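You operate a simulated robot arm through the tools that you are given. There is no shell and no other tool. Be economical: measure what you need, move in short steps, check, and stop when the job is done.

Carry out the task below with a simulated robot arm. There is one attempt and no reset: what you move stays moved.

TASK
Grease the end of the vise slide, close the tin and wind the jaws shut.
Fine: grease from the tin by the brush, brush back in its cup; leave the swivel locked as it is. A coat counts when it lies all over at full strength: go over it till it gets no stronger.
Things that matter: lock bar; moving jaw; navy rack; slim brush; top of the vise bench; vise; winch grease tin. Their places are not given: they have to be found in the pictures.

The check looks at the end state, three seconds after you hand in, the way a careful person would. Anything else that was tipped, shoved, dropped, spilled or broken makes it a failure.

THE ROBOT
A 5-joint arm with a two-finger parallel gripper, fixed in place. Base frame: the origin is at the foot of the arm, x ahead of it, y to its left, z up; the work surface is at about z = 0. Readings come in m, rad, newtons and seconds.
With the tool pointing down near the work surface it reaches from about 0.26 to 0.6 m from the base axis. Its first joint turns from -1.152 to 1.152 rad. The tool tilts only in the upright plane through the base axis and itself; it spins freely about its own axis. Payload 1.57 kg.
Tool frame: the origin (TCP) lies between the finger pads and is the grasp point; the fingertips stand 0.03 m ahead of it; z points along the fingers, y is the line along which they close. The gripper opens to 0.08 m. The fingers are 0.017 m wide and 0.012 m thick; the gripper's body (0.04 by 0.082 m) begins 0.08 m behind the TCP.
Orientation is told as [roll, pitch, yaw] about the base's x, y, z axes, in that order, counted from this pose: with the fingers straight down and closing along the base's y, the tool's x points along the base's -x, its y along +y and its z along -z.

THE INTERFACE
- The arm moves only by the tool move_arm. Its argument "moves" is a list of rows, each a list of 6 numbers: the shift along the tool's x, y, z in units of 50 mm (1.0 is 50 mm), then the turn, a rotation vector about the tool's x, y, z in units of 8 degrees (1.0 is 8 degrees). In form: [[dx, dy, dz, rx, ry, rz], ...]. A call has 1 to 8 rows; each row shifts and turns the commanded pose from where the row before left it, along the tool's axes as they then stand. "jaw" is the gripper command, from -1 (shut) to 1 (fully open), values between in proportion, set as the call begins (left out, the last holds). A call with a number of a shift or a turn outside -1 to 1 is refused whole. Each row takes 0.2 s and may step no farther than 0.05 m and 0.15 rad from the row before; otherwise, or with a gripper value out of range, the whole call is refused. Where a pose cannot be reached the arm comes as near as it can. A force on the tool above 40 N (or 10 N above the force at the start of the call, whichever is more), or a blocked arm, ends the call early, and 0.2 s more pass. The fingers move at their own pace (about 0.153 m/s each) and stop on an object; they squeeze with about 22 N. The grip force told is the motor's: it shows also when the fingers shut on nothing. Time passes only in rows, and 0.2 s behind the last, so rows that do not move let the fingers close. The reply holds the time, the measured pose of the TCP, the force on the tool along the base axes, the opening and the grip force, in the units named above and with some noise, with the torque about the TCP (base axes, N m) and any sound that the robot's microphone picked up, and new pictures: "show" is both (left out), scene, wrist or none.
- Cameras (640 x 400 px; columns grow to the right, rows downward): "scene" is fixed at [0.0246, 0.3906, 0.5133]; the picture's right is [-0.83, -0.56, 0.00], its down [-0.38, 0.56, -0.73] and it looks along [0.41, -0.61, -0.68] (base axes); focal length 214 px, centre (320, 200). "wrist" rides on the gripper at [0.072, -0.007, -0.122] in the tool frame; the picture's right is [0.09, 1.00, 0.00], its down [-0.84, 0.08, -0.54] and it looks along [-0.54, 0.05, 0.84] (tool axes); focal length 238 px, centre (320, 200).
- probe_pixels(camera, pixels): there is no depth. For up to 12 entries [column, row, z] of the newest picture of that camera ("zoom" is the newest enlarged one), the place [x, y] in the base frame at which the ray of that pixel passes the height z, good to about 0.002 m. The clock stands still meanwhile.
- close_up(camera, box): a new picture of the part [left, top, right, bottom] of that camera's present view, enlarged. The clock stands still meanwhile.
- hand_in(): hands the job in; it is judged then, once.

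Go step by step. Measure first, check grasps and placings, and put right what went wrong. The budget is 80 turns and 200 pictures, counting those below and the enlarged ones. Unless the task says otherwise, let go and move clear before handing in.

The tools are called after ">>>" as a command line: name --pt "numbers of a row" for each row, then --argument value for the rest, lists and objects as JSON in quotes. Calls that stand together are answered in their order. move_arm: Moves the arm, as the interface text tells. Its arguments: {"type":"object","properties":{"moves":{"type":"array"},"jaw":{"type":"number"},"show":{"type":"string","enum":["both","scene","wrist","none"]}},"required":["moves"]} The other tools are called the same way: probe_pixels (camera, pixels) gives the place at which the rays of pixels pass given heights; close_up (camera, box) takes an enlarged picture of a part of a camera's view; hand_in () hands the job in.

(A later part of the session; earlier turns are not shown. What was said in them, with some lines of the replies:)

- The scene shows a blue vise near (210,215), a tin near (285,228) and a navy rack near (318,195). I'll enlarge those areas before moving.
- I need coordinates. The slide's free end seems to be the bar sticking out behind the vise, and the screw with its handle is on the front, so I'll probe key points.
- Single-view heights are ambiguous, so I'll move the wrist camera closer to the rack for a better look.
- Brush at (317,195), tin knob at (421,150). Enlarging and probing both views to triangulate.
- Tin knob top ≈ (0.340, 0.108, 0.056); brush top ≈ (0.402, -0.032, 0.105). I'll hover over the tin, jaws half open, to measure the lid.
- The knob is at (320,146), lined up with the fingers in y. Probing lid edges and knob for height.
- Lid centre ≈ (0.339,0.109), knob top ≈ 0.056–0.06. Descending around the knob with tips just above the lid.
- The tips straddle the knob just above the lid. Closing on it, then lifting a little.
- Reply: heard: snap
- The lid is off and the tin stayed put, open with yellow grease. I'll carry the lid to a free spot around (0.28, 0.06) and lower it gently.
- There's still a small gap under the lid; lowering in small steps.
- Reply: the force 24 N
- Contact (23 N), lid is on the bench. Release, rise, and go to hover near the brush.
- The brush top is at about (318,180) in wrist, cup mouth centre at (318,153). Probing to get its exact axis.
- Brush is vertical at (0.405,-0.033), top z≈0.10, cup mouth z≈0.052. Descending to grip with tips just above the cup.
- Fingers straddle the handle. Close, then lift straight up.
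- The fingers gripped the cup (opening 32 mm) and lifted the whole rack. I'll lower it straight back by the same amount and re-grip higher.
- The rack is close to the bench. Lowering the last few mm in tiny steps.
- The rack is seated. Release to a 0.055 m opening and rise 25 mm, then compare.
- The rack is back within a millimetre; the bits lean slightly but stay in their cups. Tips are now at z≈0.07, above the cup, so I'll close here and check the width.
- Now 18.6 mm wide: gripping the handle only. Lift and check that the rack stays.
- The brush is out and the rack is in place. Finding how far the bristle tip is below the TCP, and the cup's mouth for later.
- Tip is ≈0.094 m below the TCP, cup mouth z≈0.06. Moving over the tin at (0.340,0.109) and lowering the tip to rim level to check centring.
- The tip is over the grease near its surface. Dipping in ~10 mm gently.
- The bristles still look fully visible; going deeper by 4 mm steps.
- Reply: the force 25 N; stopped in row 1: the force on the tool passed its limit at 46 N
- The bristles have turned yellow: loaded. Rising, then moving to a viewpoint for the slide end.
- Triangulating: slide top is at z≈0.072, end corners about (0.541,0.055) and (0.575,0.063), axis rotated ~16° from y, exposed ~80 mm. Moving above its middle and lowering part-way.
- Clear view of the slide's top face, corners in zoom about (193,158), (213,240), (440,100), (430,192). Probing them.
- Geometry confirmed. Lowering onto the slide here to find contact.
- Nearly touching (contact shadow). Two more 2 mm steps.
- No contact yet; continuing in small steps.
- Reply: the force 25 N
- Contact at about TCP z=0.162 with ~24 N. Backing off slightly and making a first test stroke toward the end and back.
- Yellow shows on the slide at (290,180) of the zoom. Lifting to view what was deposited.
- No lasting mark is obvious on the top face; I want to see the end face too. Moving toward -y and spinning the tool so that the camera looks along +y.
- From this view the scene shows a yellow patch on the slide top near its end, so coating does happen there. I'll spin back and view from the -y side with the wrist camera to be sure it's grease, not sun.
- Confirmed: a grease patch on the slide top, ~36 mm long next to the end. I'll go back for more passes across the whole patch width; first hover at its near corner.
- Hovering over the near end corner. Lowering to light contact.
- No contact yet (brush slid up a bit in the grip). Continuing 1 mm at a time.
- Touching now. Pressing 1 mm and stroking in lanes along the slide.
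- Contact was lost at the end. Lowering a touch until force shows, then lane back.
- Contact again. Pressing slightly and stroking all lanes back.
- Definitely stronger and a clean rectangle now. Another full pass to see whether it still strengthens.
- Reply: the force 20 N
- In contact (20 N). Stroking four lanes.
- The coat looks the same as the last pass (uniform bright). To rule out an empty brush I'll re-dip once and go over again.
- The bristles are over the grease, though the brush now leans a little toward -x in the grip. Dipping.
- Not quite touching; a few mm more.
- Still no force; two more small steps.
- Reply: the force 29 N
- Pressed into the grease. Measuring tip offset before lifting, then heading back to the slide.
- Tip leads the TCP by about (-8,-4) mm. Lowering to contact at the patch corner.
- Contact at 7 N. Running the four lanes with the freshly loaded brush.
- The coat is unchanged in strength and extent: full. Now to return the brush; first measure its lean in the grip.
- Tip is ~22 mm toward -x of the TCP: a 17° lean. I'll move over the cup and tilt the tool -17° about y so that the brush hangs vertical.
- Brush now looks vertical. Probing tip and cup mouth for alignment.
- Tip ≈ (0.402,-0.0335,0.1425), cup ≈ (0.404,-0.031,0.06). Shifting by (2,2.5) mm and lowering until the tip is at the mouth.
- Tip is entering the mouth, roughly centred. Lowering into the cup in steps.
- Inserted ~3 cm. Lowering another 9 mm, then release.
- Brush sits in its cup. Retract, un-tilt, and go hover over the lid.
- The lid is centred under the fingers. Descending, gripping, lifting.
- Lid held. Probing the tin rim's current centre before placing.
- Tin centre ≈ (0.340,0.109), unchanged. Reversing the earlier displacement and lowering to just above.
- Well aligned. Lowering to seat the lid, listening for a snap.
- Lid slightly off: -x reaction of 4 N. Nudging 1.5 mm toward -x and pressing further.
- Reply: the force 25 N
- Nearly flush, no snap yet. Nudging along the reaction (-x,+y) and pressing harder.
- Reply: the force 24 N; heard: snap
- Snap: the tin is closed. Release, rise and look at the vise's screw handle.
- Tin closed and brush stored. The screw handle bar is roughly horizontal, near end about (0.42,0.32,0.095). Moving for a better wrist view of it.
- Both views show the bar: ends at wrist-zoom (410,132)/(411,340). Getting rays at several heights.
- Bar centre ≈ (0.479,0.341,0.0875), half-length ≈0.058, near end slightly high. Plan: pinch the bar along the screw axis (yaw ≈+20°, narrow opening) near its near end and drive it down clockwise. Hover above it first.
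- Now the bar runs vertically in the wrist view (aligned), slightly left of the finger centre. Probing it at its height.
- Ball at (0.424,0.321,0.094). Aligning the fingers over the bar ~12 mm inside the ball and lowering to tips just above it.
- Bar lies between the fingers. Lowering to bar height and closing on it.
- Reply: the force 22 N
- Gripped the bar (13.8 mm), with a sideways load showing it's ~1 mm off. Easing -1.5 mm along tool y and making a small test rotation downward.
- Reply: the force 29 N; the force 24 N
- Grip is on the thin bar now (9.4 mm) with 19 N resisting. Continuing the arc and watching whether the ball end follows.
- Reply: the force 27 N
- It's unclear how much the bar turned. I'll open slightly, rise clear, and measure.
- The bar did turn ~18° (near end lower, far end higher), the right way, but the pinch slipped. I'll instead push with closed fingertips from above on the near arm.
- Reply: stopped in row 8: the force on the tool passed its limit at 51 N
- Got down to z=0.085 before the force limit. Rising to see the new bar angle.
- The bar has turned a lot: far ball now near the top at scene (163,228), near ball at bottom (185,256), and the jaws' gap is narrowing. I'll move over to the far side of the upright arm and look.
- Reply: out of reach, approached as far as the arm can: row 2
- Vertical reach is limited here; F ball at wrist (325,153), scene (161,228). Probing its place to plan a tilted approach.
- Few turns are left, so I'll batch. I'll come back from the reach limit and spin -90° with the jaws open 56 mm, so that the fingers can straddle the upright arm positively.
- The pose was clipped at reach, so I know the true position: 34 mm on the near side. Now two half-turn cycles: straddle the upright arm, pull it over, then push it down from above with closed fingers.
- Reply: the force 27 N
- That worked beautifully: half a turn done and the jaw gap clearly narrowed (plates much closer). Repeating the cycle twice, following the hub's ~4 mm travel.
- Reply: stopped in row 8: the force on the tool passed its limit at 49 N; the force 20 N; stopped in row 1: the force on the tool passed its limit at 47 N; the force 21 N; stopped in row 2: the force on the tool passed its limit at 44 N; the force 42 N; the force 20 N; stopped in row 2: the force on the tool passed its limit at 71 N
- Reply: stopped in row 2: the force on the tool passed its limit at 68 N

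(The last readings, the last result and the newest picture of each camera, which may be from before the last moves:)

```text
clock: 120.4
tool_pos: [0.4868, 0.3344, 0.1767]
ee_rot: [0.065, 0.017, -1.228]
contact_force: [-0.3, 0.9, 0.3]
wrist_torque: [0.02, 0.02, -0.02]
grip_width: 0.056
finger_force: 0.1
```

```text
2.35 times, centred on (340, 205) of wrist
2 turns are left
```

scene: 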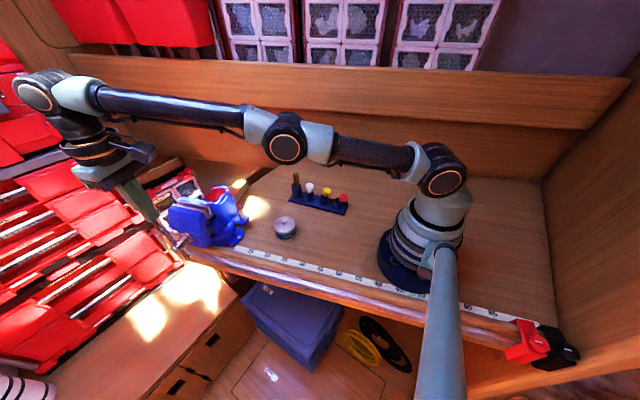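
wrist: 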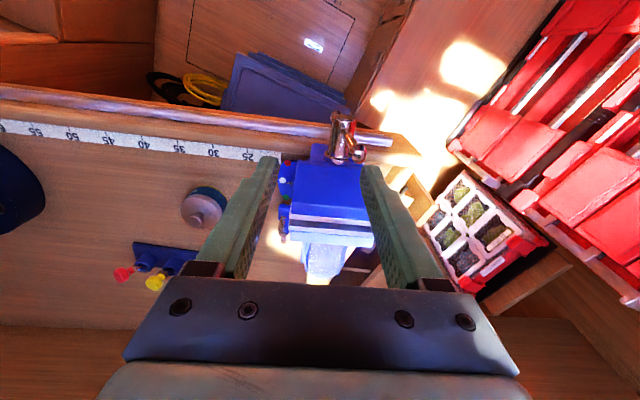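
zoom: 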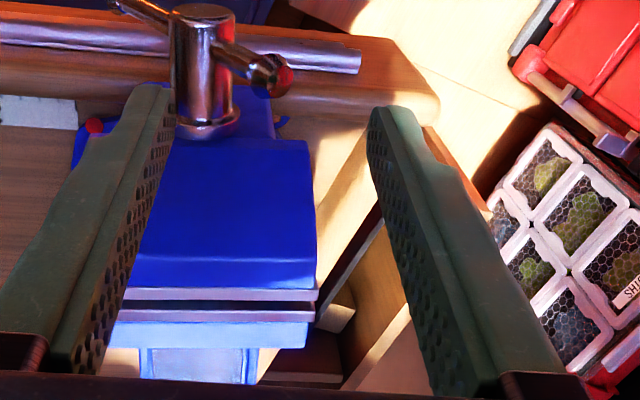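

The pull stalled because it pushed too low on the arm (49 N limit), leaving the bar leaning far and a gap of a few mm. I'll redo it pushing near the ball (longer lever, jaws fully open), then push down, then pull again, taking pictures.

>>> move_arm --pt "0.04 0 0 0 0 0" --pt "0 0 0.145 0 0 0" --pt "0 0 0.145 0 0 0" --pt "0 -0.24 0 0 0 0" --pt "0 -0.24 0 0 0 0" --pt "0 -0.24 0 0 0 0" --pt "0 -0.24 0 0 0 0" --jaw 1 --show "none"

>>> move_arm --pt "0 -0.24 0.04 0 0 0" --pt "0 -0.2 0.08 0 0 0" --pt "0 -0.24 0.16 0 0 0" --pt "0 -0.2 0.2 0 0 0" --show "none"

>>> move_arm --pt "0 0 -0.6 0 0 0" --pt "0 0 -0.5 0 0 0" --pt "0 0 0 0 0 0" --show "none"

>>> close_up --camera "scene" --box '[145, 190, 235, 265]'

>>> move_arm --pt "0 0.4 0 0 0 0" --pt "0 0.38 0 0 0 0" --pt "0 0 0 0 0 0" --pt "0 0 0.4 0 0 0" --pt "0 0 0.4 0 0 0" --pt "0 0 0.25 0 0 0" --pt "0 0 0.25 0 0 0" --pt "0 0 0.25 0 0 0" --jaw -1 --show "none"

>>> move_arm --pt "0 0.05 0.2 0 0 0" --pt "0 0.05 0.1 0 0 0" --pt "0 0.05 0.11 0 0 0" --pt "0 0.07 0.1 0 0 0" --pt "0 0 0 0 0 0" --show "none"

>>> move_arm --pt "0 -0.1 0 0 0 0" --pt "0 0 -0.83 0 0 0" --pt "0 0 -0.83 0 0 0" --pt "0 0 -0.83 0 0 0" --pt "0 0 0 0 0 0" --show "none"

>>> close_up --camera "scene" --box '[145, 190, 235, 265]'

>>> close_up --camera "wrist" --box '[220, 120, 460, 290]'

```text
clock: 122.0
tool_pos: [0.4398, 0.3209, 0.1607]
ee_rot: [0.063, 0.019, -1.229]
contact_force: [0.3, -0.2, -0.8]
wrist_torque: [-0.01, -0.02, 0.01]
grip_width: 0.08
finger_force: 0.0
```

```text
clock: 123.0
tool_pos: [0.4018, 0.3076, 0.133]
ee_rot: [0.063, 0.023, -1.23]
contact_force: [-0.6, 0.8, 0.7]
wrist_torque: [0.02, -0.02, -0.01]
grip_width: 0.08
finger_force: 0.0
```

```text
clock: 123.8
tool_pos: [0.4005, 0.3059, 0.1867]
ee_rot: [0.061, 0.02, -1.229]
contact_force: [0.7, -0.4, -0.3]
wrist_torque: [0.01, 0.01, -0.01]
grip_width: 0.08
finger_force: 0.1
```

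```text
5.33 times, centred on (190, 228) of scene
```

zoom: 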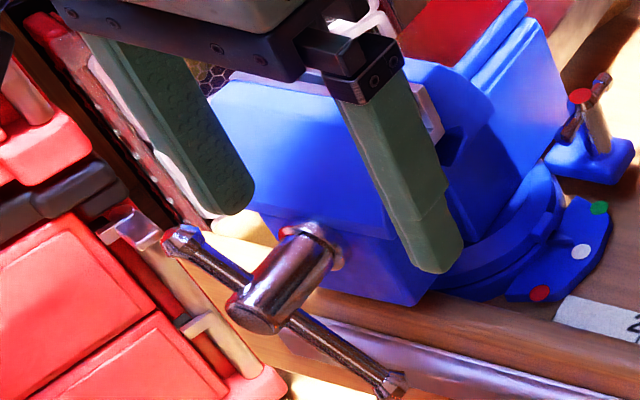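

```text
clock: 125.6
tool_pos: [0.4387, 0.3199, 0.1134]
ee_rot: [0.062, 0.02, -1.229]
contact_force: [-0.5, -0.7, -0.2]
wrist_torque: [0.0, -0.02, 0.0]
grip_width: 0.0001
finger_force: 21.0
```

```text
clock: 126.5
tool_pos: [0.444, 0.3236, 0.0927]
ee_rot: [0.053, 0.015, -1.226]
contact_force: [-5.1, -2.7, 3.3]
wrist_torque: [0.04, -0.01, 0.04]
grip_width: 0.0
finger_force: 21.4
stopped in row 4: the force on the tool passed its limit at 54 N (the readings are from after the stop); the commanded pose is now the measured one
```

```text
clock: 127.7
tool_pos: [0.4364, 0.3168, 0.2205]
ee_rot: [0.052, 0.016, -1.227]
contact_force: [-0.5, 0.3, 0.8]
wrist_torque: [0.02, -0.05, 0.01]
grip_width: 0.0
finger_force: 21.1
```

```text
5.33 times, centred on (190, 228) of scene
```

zoom: 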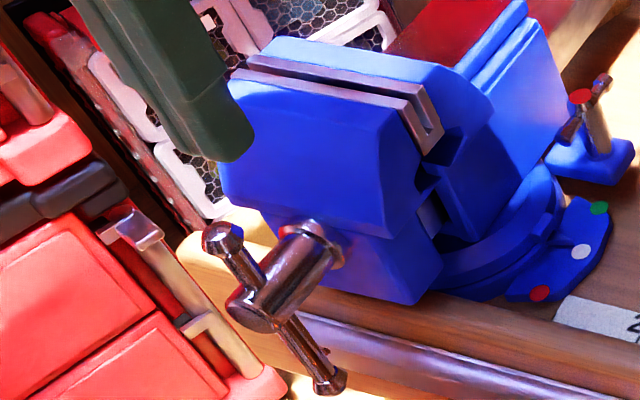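

```text
2.35 times, centred on (340, 205) of wrist
1 turns are left
```

zoom: 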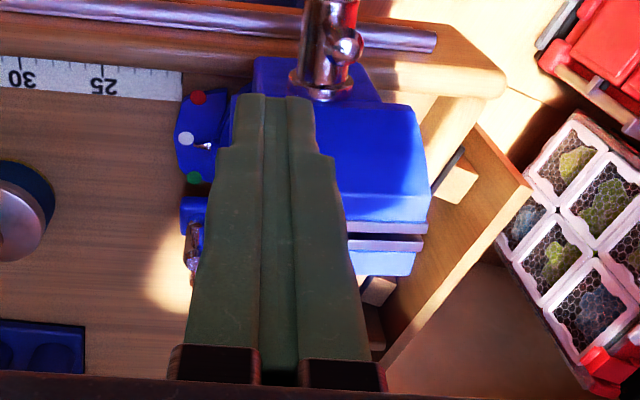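

The bar is upright again and only a thin gap remains, with one turn left. I'll batch pull, push, pull, push, pull to tighten, each with safe rises. Then I'll clear the arm and hand in. I can't check the jaws after this last batch, so I can't confirm they are fully shut.

>>> move_arm --pt "0.036 0.83 0 0 0 0" --pt "0 0 0 0 0 0" --pt "0 0 0.6 0 0 0" --pt "0 0 0.6 0 0 0" --pt "0 -0.24 0 0 0 0" --pt "0 -0.24 0 0 0 0" --pt "0 -0.24 0 0 0 0" --jaw 1 --show "none"

>>> move_arm --pt "0 -0.24 0.04 0 0 0" --pt "0 -0.2 0.08 0 0 0" --pt "0 -0.24 0.16 0 0 0" --pt "0 -0.2 0.2 0 0 0" --show "none"

>>> move_arm --pt "0 0 -0.6 0 0 0" --pt "0 0 -0.5 0 0 0" --pt "0 0 0 0 0 0" --show "none"

>>> move_arm --pt "0 0.38 0 0 0 0" --pt "0 0.36 0 0 0 0" --pt "0 0 0 0 0 0" --pt "0 0 0.4 0 0 0" --pt "0 0 0.4 0 0 0" --pt "0 0 0.25 0 0 0" --pt "0 0 0.25 0 0 0" --pt "0 0 0.25 0 0 0" --jaw -1 --show "none"

>>> move_arm --pt "0 0.05 0.2 0 0 0" --pt "0 0.05 0.1 0 0 0" --pt "0 0.05 0.11 0 0 0" --pt "0 0.06 0.06 0 0 0" --pt "0 0 0 0 0 0" --show "none"

>>> move_arm --pt "0 -0.1 0 0 0 0" --pt "0 0 -0.83 0 0 0" --pt "0 0 -0.83 0 0 0" --pt "0 0 -0.83 0 0 0" --pt "0 0 0 0 0 0" --show "none"

>>> move_arm --pt "-0.04 0.72 0 0 0 0" --pt "0 0 0 0 0 0" --pt "0 0 0.55 0 0 0" --pt "0 0 0.55 0 0 0" --pt "0 -0.24 0 0 0 0" --pt "0 -0.24 0 0 0 0" --pt "0 -0.24 0 0 0 0" --jaw 1 --show "none"

>>> move_arm --pt "0 -0.24 0.04 0 0 0" --pt "0 -0.2 0.08 0 0 0" --pt "0 -0.24 0.16 0 0 0" --pt "0 -0.2 0.2 0 0 0" --show "none"

>>> move_arm --pt "0 0 -0.6 0 0 0" --pt "0 0 -0.5 0 0 0" --pt "0 0 0 0 0 0" --show "none"

>>> move_arm --pt "0 0.38 0 0 0 0" --pt "0 0.36 0 0 0 0" --pt "0 0 0 0 0 0" --pt "0 0 0.4 0 0 0" --pt "0 0 0.4 0 0 0" --pt "0 0 0.25 0 0 0" --pt "0 0 0.25 0 0 0" --pt "0 0 0.25 0 0 0" --jaw -1 --show "none"

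>>> move_arm --pt "0 0.05 0.2 0 0 0" --pt "0 0.05 0.1 0 0 0" --pt "0 0.05 0.11 0 0 0" --pt "0 0.06 0.06 0 0 0" --pt "0 0 0 0 0 0" --show "none"

>>> move_arm --pt "0 -0.1 0 0 0 0" --pt "0 0 -0.83 0 0 0" --pt "0 0 -0.83 0 0 0" --pt "0 0 -0.83 0 0 0" --pt "0 0 0 0 0 0" --show "none"

>>> move_arm --pt "0 0.72 0 0 0 0" --pt "0 0 0 0 0 0" --pt "0 0 0.55 0 0 0" --pt "0 0 0.55 0 0 0" --pt "0 -0.24 0 0 0 0" --pt "0 -0.24 0 0 0 0" --pt "0 -0.24 0 0 0 0" --jaw 1 --show "none"

>>> move_arm --pt "0 -0.24 0.04 0 0 0" --pt "0 -0.2 0.08 0 0 0" --pt "0 -0.24 0.16 0 0 0" --pt "0 -0.2 0.2 0 0 0" --show "none"

>>> move_arm --pt "0 0 -0.9 0 0 0" --pt "0 0 -0.9 0 0 0" --pt "0 0 -0.9 0 0 0" --pt "0 0 0 0 0 0" --show "none"

>>> hand_in

```text
clock: 129.3
tool_pos: [0.4429, 0.3214, 0.1565]
ee_rot: [0.053, 0.016, -1.227]
contact_force: [-0.1, -0.3, -1.0]
wrist_torque: [0.01, 0.0, 0.01]
grip_width: 0.0799
finger_force: 0.1
```

```text
clock: 129.9
tool_pos: [0.4335, 0.3178, 0.1552]
ee_rot: [0.083, 0.026, -1.233]
contact_force: [3.9, 0.9, -0.3]
wrist_torque: [0.11, -0.09, 0.01]
grip_width: 0.0798
finger_force: 0.0
stopped in row 2: the force on the tool passed its limit at 48 N (the readings are from after the stop); the commanded pose is now the measured one
```

```text
clock: 130.7
tool_pos: [0.4275, 0.3174, 0.2102]
ee_rot: [0.081, 0.025, -1.23]
contact_force: [0.1, 0.3, -0.9]
wrist_torque: [0.01, -0.04, -0.01]
grip_width: 0.0801
finger_force: 0.1
```

```text
clock: 132.2
tool_pos: [0.4715, 0.3331, 0.1687]
ee_rot: [0.11, 0.032, -1.235]
contact_force: [0.9, -1.4, 2.7]
wrist_torque: [-0.05, -0.04, 0.01]
grip_width: 0.0
finger_force: 21.4
stopped in row 7: the force on the tool passed its limit at 48 N (the readings are from after the stop); the commanded pose is now the measured one
```

```text
clock: 132.7
tool_pos: [0.4806, 0.3364, 0.1655]
ee_rot: [0.131, 0.036, -1.235]
contact_force: [1.0, -2.3, 2.4]
wrist_torque: [-0.11, 0.0, 0.02]
grip_width: 0.0
finger_force: 21.2
stopped in row 2: the force on the tool passed its limit at 44 N (the readings are from after the stop); the commanded pose is now the measured one
```

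```text
clock: 133.9
tool_pos: [0.4631, 0.3259, 0.2867]
ee_rot: [0.131, 0.036, -1.237]
contact_force: [0.0, -0.2, 0.4]
wrist_torque: [0.0, 0.01, 0.01]
grip_width: 0.0
finger_force: 20.9
```

```text
clock: 135.5
tool_pos: [0.4618, 0.3231, 0.2302]
ee_rot: [0.131, 0.035, -1.236]
contact_force: [0.0, 0.2, 0.3]
wrist_torque: [0.04, 0.0, -0.03]
grip_width: 0.0799
finger_force: 0.1
out of reach, approached as far as the arm can: row 1
```

```text
clock: 136.5
tool_pos: [0.4245, 0.3115, 0.199]
ee_rot: [0.131, 0.04, -1.235]
contact_force: [-0.9, 0.1, -0.8]
wrist_torque: [0.01, 0.0, 0.01]
grip_width: 0.0801
finger_force: 0.1
```

```text
clock: 137.3
tool_pos: [0.4166, 0.3056, 0.2552]
ee_rot: [0.129, 0.04, -1.235]
contact_force: [0.4, 0.3, -0.5]
wrist_torque: [-0.02, 0.0, 0.0]
grip_width: 0.0799
finger_force: 0.2
```

```text
clock: 139.1
tool_pos: [0.4599, 0.3252, 0.182]
ee_rot: [0.132, 0.037, -1.235]
contact_force: [-0.2, 0.4, -0.8]
wrist_torque: [-0.02, -0.02, 0.01]
grip_width: 0.0
finger_force: 21.2
```

```text
clock: 140.3
tool_pos: [0.4753, 0.3295, 0.1619]
ee_rot: [0.136, 0.039, -1.237]
contact_force: [3.3, 2.6, 10.6]
wrist_torque: [0.16, -0.18, 0.02]
grip_width: 0.0
finger_force: 21.4
```

```text
clock: 141.5
tool_pos: [0.4531, 0.3221, 0.2822]
ee_rot: [0.13, 0.04, -1.235]
contact_force: [0.7, -0.7, -0.1]
wrist_torque: [-0.01, -0.02, -0.02]
grip_width: 0.0
finger_force: 21.6
```

```text
clock: 143.1
tool_pos: [0.46, 0.3219, 0.2284]
ee_rot: [0.131, 0.036, -1.236]
contact_force: [0.0, 0.4, 0.5]
wrist_torque: [0.0, -0.02, 0.03]
grip_width: 0.0799
finger_force: 0.1
```

```text
clock: 144.1
tool_pos: [0.4223, 0.3102, 0.199]
ee_rot: [0.13, 0.04, -1.234]
contact_force: [0.0, 0.4, 0.4]
wrist_torque: [0.0, 0.03, -0.03]
grip_width: 0.0802
finger_force: 0.0
```

```text
clock: 145.1
tool_pos: [0.4054, 0.3016, 0.3335]
ee_rot: [0.128, 0.04, -1.234]
contact_force: [-0.3, -0.4, -0.4]
wrist_torque: [-0.01, 0.0, -0.01]
grip_width: 0.0799
finger_force: 0.0
```

```text
The job is handed in.
```

I handed the job in, but I can't confirm the jaws are fully shut. A thin gap of roughly 3 mm showed in the last picture. In the final batch, the pulls and pushes on the handle either hit the force limit or passed over it. Nothing shows that they closed the gap, and a few of the pushes may have turned the handle slightly back.

- **Grease:** The patch on top of the slide end is coated all over. A fresh dip and another full pass made it no stronger.
- **Tin:** It is closed; I heard the lid snap on.
- **Brush:** It is back in its cup.
- **Rack:** I lifted the rack by accident at the first grasp and put it back within a millimetre or two. The yellow- and red-capped items now lean in their cups.
- **Swivel:** I did not touch the lock bar.
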